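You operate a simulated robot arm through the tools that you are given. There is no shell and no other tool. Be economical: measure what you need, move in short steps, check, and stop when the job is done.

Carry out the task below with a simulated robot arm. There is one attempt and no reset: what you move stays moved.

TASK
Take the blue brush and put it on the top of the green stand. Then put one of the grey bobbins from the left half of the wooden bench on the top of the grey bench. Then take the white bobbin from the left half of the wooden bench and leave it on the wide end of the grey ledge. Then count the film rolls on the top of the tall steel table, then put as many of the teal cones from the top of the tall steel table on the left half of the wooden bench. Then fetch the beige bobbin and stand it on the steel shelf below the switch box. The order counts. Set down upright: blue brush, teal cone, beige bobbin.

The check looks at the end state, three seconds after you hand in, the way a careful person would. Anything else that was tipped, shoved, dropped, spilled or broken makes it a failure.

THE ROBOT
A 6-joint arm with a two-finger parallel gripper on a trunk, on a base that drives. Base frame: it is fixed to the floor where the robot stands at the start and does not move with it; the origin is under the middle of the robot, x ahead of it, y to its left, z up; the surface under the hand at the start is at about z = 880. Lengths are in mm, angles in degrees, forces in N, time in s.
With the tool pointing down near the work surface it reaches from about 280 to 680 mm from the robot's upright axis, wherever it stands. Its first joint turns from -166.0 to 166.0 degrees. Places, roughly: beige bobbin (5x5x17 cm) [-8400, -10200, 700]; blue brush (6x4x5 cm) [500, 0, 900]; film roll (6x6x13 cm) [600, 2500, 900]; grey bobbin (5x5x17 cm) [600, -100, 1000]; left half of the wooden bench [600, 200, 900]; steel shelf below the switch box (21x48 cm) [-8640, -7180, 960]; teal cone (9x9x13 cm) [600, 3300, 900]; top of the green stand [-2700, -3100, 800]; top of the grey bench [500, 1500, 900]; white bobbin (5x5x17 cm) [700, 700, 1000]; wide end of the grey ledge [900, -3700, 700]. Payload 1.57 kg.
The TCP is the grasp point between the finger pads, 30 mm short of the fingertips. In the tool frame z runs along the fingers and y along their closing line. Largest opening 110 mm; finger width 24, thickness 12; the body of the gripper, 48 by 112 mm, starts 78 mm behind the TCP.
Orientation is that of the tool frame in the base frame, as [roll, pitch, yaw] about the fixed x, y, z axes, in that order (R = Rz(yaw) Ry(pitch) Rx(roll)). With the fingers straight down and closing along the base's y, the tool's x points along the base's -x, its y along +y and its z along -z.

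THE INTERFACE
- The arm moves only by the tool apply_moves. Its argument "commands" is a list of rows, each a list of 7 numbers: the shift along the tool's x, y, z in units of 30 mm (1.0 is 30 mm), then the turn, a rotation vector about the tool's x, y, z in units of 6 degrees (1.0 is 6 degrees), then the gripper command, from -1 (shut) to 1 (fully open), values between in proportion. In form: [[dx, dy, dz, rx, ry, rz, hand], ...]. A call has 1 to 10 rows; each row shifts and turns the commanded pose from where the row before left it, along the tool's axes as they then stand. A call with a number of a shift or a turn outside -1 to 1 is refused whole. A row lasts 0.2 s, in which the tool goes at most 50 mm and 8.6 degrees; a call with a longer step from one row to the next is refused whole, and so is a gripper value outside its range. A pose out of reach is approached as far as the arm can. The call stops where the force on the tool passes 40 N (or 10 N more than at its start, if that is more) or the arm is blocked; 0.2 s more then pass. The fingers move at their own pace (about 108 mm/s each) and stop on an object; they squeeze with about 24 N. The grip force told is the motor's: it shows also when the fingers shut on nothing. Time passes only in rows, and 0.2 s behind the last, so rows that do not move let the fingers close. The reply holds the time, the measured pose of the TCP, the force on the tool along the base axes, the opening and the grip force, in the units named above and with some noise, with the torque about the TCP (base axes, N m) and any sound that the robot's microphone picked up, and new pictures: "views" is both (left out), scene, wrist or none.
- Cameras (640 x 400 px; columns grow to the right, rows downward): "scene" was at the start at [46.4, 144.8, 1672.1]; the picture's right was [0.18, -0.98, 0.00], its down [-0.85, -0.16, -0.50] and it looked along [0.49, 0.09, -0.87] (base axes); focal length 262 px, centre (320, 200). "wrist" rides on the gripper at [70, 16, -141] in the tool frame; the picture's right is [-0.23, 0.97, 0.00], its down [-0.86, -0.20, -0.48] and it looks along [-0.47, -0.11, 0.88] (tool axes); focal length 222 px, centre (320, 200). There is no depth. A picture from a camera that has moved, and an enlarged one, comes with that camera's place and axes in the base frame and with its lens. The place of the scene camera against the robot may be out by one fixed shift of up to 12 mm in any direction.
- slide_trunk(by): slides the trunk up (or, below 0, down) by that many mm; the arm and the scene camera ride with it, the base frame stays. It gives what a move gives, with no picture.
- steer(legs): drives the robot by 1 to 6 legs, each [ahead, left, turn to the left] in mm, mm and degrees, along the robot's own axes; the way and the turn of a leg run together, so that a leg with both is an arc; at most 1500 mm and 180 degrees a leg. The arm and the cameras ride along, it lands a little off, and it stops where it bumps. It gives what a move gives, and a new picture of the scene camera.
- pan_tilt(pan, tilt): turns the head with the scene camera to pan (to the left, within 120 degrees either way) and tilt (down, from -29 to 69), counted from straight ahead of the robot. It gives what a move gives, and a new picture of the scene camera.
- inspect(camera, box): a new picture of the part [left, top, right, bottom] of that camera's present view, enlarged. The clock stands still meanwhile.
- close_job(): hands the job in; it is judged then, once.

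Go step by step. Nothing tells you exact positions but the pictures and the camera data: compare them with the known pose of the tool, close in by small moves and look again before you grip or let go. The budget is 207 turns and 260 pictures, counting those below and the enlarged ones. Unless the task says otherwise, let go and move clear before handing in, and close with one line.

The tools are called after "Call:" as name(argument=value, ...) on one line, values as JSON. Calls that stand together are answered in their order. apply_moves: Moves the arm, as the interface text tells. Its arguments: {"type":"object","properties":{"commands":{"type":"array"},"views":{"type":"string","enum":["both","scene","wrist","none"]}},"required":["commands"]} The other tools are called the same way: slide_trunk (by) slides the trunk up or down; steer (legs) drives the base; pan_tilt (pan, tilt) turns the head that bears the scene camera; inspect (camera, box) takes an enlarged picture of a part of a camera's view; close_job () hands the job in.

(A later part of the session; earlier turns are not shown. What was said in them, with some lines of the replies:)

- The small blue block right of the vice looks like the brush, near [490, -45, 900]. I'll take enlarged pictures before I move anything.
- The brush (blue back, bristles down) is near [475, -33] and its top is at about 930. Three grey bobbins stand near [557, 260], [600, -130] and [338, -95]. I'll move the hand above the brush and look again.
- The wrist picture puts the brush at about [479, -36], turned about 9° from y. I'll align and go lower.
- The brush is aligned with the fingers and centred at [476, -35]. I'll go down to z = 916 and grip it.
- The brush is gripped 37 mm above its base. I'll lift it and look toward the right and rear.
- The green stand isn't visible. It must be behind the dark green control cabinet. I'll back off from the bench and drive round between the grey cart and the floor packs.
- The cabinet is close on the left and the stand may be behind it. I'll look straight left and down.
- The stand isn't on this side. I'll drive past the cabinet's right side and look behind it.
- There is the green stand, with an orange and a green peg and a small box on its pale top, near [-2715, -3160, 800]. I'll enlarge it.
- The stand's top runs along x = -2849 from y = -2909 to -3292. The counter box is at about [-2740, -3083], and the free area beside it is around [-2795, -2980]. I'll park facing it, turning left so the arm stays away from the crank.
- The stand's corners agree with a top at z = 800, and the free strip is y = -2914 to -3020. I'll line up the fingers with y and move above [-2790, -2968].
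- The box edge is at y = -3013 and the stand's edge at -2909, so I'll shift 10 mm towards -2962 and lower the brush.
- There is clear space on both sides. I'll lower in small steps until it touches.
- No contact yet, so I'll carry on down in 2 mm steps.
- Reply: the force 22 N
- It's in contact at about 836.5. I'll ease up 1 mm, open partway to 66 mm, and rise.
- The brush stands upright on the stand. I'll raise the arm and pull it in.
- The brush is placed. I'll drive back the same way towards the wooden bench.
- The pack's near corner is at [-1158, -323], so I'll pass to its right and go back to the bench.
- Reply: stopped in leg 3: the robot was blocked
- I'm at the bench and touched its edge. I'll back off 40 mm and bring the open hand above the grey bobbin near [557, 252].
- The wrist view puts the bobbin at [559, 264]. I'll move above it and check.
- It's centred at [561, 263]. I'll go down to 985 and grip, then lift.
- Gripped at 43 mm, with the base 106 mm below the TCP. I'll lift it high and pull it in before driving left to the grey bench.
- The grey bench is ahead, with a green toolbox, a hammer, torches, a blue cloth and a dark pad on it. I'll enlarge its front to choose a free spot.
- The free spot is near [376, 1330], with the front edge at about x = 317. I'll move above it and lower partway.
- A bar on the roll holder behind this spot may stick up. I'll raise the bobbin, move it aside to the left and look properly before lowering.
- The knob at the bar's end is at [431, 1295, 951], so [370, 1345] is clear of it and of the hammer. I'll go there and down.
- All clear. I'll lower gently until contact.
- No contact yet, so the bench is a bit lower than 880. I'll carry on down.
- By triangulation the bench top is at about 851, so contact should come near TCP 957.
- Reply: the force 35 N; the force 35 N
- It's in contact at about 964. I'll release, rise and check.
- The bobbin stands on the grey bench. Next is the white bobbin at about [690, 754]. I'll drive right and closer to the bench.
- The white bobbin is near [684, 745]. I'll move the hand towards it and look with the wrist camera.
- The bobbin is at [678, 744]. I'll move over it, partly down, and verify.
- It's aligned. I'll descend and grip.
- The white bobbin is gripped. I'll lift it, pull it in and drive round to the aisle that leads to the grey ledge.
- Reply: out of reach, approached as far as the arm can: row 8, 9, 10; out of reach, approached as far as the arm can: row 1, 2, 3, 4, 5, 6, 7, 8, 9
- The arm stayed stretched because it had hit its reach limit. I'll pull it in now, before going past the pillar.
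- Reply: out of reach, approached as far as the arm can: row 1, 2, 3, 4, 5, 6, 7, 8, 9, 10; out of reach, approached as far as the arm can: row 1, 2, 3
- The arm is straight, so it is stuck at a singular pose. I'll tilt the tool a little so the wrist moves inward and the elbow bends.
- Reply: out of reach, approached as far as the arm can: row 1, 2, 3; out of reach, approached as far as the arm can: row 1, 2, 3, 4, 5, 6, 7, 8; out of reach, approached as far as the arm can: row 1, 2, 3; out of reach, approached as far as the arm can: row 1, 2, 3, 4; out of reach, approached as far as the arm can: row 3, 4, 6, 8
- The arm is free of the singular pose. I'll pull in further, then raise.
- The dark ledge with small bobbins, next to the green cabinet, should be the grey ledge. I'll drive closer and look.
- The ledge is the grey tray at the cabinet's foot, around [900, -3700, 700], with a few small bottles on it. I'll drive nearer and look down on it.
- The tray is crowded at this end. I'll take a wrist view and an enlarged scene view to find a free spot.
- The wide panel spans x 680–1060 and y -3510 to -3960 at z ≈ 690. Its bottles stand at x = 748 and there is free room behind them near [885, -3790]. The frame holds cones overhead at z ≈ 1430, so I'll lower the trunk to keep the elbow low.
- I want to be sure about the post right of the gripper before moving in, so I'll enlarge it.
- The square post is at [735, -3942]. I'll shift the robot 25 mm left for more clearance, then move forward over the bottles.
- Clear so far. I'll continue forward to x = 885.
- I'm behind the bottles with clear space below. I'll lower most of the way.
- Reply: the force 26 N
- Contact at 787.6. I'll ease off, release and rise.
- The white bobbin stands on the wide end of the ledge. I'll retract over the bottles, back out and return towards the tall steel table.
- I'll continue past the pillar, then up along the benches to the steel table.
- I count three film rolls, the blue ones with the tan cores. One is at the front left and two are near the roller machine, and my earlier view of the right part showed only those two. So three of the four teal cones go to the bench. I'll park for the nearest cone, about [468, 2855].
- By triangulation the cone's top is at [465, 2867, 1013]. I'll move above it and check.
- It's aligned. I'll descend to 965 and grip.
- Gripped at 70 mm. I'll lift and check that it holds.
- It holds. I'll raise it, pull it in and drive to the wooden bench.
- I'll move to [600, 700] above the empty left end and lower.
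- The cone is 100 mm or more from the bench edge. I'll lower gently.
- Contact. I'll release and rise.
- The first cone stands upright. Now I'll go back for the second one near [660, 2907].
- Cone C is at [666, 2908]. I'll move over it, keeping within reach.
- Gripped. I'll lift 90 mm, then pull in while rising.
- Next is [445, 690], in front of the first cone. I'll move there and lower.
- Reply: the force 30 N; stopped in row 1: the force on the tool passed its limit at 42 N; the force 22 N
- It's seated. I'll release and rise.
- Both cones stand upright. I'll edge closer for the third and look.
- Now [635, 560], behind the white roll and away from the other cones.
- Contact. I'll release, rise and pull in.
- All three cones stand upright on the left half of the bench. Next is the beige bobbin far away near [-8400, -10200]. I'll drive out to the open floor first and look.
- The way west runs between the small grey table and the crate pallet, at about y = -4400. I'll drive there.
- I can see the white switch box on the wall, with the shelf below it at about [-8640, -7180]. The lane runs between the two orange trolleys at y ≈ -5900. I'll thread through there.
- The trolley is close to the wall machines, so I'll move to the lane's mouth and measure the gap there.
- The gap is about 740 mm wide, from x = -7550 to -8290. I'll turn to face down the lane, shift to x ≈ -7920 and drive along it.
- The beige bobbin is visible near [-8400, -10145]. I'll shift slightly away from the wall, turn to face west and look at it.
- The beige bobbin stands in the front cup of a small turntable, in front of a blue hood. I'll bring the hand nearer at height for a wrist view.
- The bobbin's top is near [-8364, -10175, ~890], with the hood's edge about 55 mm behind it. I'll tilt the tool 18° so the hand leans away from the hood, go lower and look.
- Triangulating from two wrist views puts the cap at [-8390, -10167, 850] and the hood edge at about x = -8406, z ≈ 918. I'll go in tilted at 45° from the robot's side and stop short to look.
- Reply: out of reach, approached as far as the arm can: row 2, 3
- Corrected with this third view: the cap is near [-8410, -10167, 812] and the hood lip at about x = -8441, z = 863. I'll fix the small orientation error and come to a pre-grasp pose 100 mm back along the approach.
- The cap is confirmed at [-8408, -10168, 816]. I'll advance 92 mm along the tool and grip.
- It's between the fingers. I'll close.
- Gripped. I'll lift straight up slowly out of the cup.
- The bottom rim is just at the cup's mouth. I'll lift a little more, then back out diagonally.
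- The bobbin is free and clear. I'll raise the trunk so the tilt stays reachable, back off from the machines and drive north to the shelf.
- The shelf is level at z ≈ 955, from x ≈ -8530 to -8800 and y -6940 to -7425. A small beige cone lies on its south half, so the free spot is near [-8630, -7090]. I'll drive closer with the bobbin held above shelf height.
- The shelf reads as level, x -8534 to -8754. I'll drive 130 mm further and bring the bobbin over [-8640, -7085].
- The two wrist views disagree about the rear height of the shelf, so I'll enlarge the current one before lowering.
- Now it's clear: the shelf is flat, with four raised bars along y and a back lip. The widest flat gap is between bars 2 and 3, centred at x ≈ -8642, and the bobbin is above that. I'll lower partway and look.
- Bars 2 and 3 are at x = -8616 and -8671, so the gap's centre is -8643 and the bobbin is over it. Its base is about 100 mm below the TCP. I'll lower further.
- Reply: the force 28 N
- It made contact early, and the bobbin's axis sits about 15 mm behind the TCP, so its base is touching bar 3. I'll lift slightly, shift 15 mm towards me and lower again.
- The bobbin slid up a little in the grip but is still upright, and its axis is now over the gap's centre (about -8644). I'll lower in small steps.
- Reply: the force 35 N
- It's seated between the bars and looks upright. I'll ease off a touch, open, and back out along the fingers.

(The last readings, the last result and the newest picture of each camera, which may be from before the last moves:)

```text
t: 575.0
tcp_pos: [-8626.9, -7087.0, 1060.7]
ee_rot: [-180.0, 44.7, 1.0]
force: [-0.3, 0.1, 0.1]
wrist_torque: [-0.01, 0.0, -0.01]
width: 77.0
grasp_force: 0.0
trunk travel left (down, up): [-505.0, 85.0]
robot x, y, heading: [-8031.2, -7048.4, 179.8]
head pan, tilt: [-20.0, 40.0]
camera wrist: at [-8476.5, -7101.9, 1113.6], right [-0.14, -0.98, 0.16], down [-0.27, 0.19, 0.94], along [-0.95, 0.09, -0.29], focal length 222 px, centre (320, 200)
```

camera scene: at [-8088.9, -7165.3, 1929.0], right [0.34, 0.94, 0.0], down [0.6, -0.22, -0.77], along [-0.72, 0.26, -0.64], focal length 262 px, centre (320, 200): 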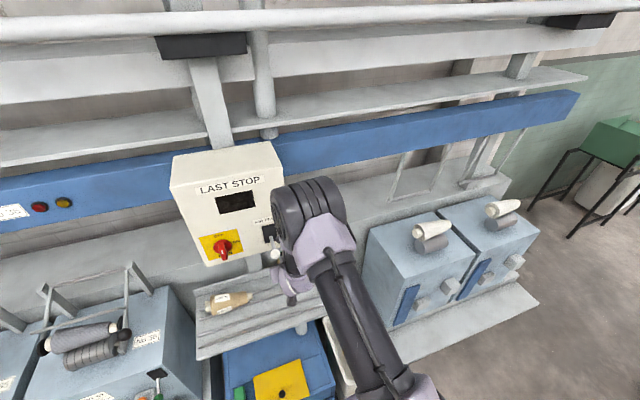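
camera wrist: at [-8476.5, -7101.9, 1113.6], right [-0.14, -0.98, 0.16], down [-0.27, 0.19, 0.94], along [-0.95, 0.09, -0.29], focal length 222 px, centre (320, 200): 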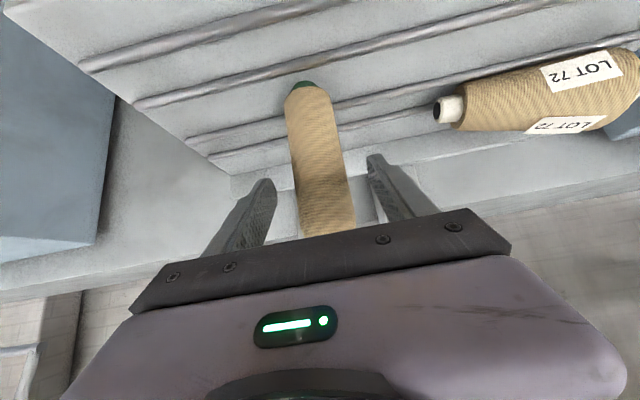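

The bobbin stands free between the open fingers. I'll back out along the finger direction and check.

Call:
apply_moves(commands=[[0, 0, -0.5, 0, 0, 0, 0.4], [0, 0, -0.8, 0, 0, 0, 0.4], [0, 0, -1, 0, 0, 0, 0.4], [0, 0, -1, 0, 0, 0, 0.4], [0, 0, -1, 0, 0, 0, 0.4], [0, 0, -1, 0, 0, 0, 0.4], [0, 0, 0, 0, 0, 0, 0.4]], views="both")

```text
t: 576.6
tcp_pos: [-8516.4, -7083.9, 1173.7]
ee_rot: [180.0, 44.7, 1.1]
force: [-0.3, -1.1, 0.3]
wrist_torque: [-0.04, 0.0, -0.02]
width: 76.9
grasp_force: 0.1
trunk travel left (down, up): [-505.0, 85.0]
robot x, y, heading: [-8033.2, -7045.8, 180.0]
head pan, tilt: [-20.0, 40.0]
camera scene: at [-8089.9, -7164.9, 1928.9], right [0.34, 0.94, 0.0], down [0.6, -0.22, -0.77], along [-0.72, 0.26, -0.64], focal length 262 px, centre (320, 200)
camera wrist: at [-8365.8, -7099.4, 1225.0], right [-0.14, -0.98, 0.16], down [-0.27, 0.19, 0.94], along [-0.95, 0.09, -0.29], focal length 222 px, centre (320, 200)
```

scene: 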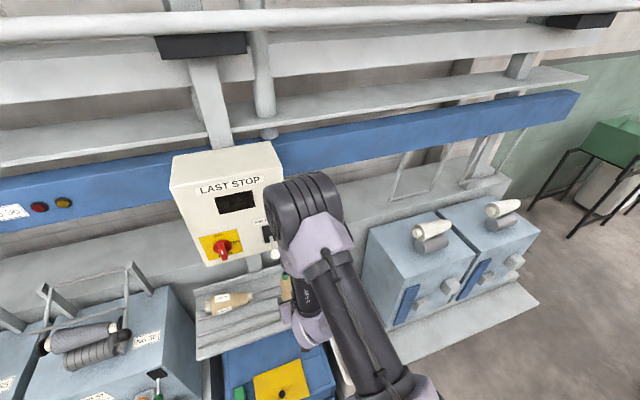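
wrist: 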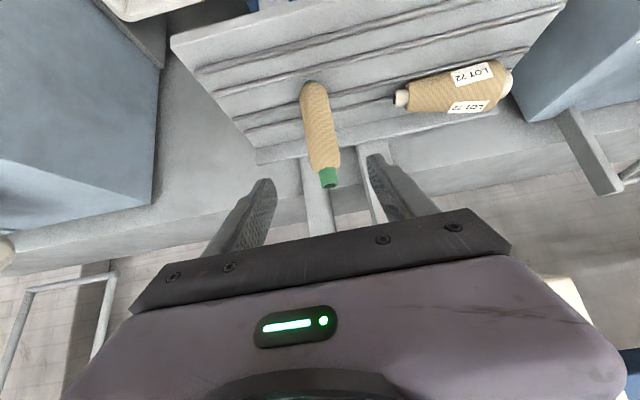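

It stands upright on the shelf. I'll back the robot off and take a last look.

Call:
steer(legs=[[-250, 0, 0]])

Call:
pan_tilt(pan=12, tilt=35)

Call:
inspect(camera="scene", box=[260, 60, 460, 260])

```text
t: 578.4
tcp_pos: [-8265.4, -7083.8, 1173.3]
ee_rot: [-180.0, 44.8, 0.8]
force: [0.5, 0.3, 0.6]
wrist_torque: [0.01, 0.01, 0.02]
width: 76.8
grasp_force: 0.0
trunk travel left (down, up): [-505.0, 85.0]
robot x, y, heading: [-7779.6, -7047.9, 179.8]
head pan, tilt: [-20.0, 40.0]
camera scene: at [-7838.3, -7165.5, 1929.0], right [0.35, 0.94, 0.0], down [0.6, -0.22, -0.77], along [-0.72, 0.27, -0.64], focal length 262 px, centre (320, 200)
```

scene: 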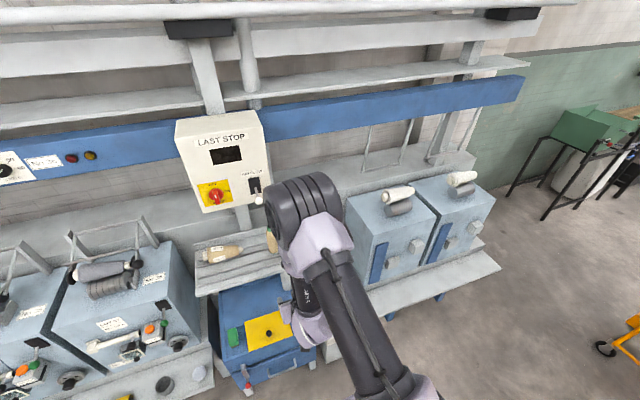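

```text
t: 579.4
tcp_pos: [-8265.1, -7084.0, 1172.3]
ee_rot: [179.9, 44.7, 0.9]
force: [0.8, 0.3, -0.5]
wrist_torque: [-0.01, 0.01, 0.0]
width: 77.0
grasp_force: 0.1
trunk travel left (down, up): [-505.0, 85.0]
robot x, y, heading: [-7775.4, -7046.1, 179.8]
head pan, tilt: [12.0, 35.0]
camera scene: at [-7845.4, -7212.8, 1936.5], right [-0.2, 0.98, 0.0], down [0.56, 0.12, -0.82], along [-0.8, -0.17, -0.57], focal length 262 px, centre (320, 200)
```

scene: 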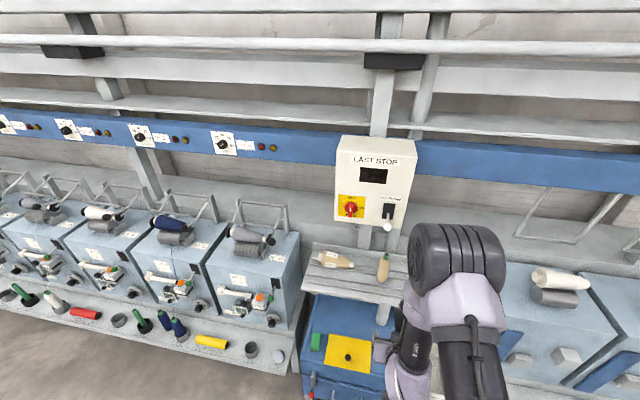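

```text
2.00 times, centred on (360, 160) of scene
camera zoom: at [-7845.4, -7212.8, 1936.5], right [-0.2, 0.98, 0.0], down [0.56, 0.12, -0.82], along [-0.8, -0.17, -0.57], focal length 525 px, centre (240, 280)
```

zoom: 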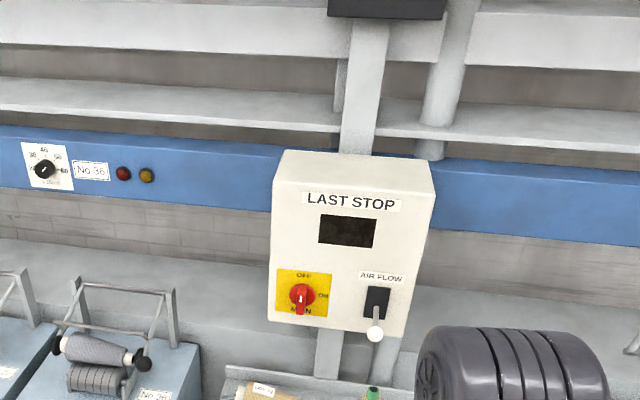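

The beige bobbin stands upright on the shelf below the switch box, and the hand is clear, so I'm handing the job in.

Call:
close_job()

```text
The job is handed in.
```

All five steps were done in order and the job is handed in. The brush is upright on the green stand, a grey bobbin is on the grey bench, and the white bobbin is on the wide end of the ledge. I counted three film rolls and stood three teal cones on the left half of the wooden bench; the beige bobbin stands upright on the shelf below the switch box.
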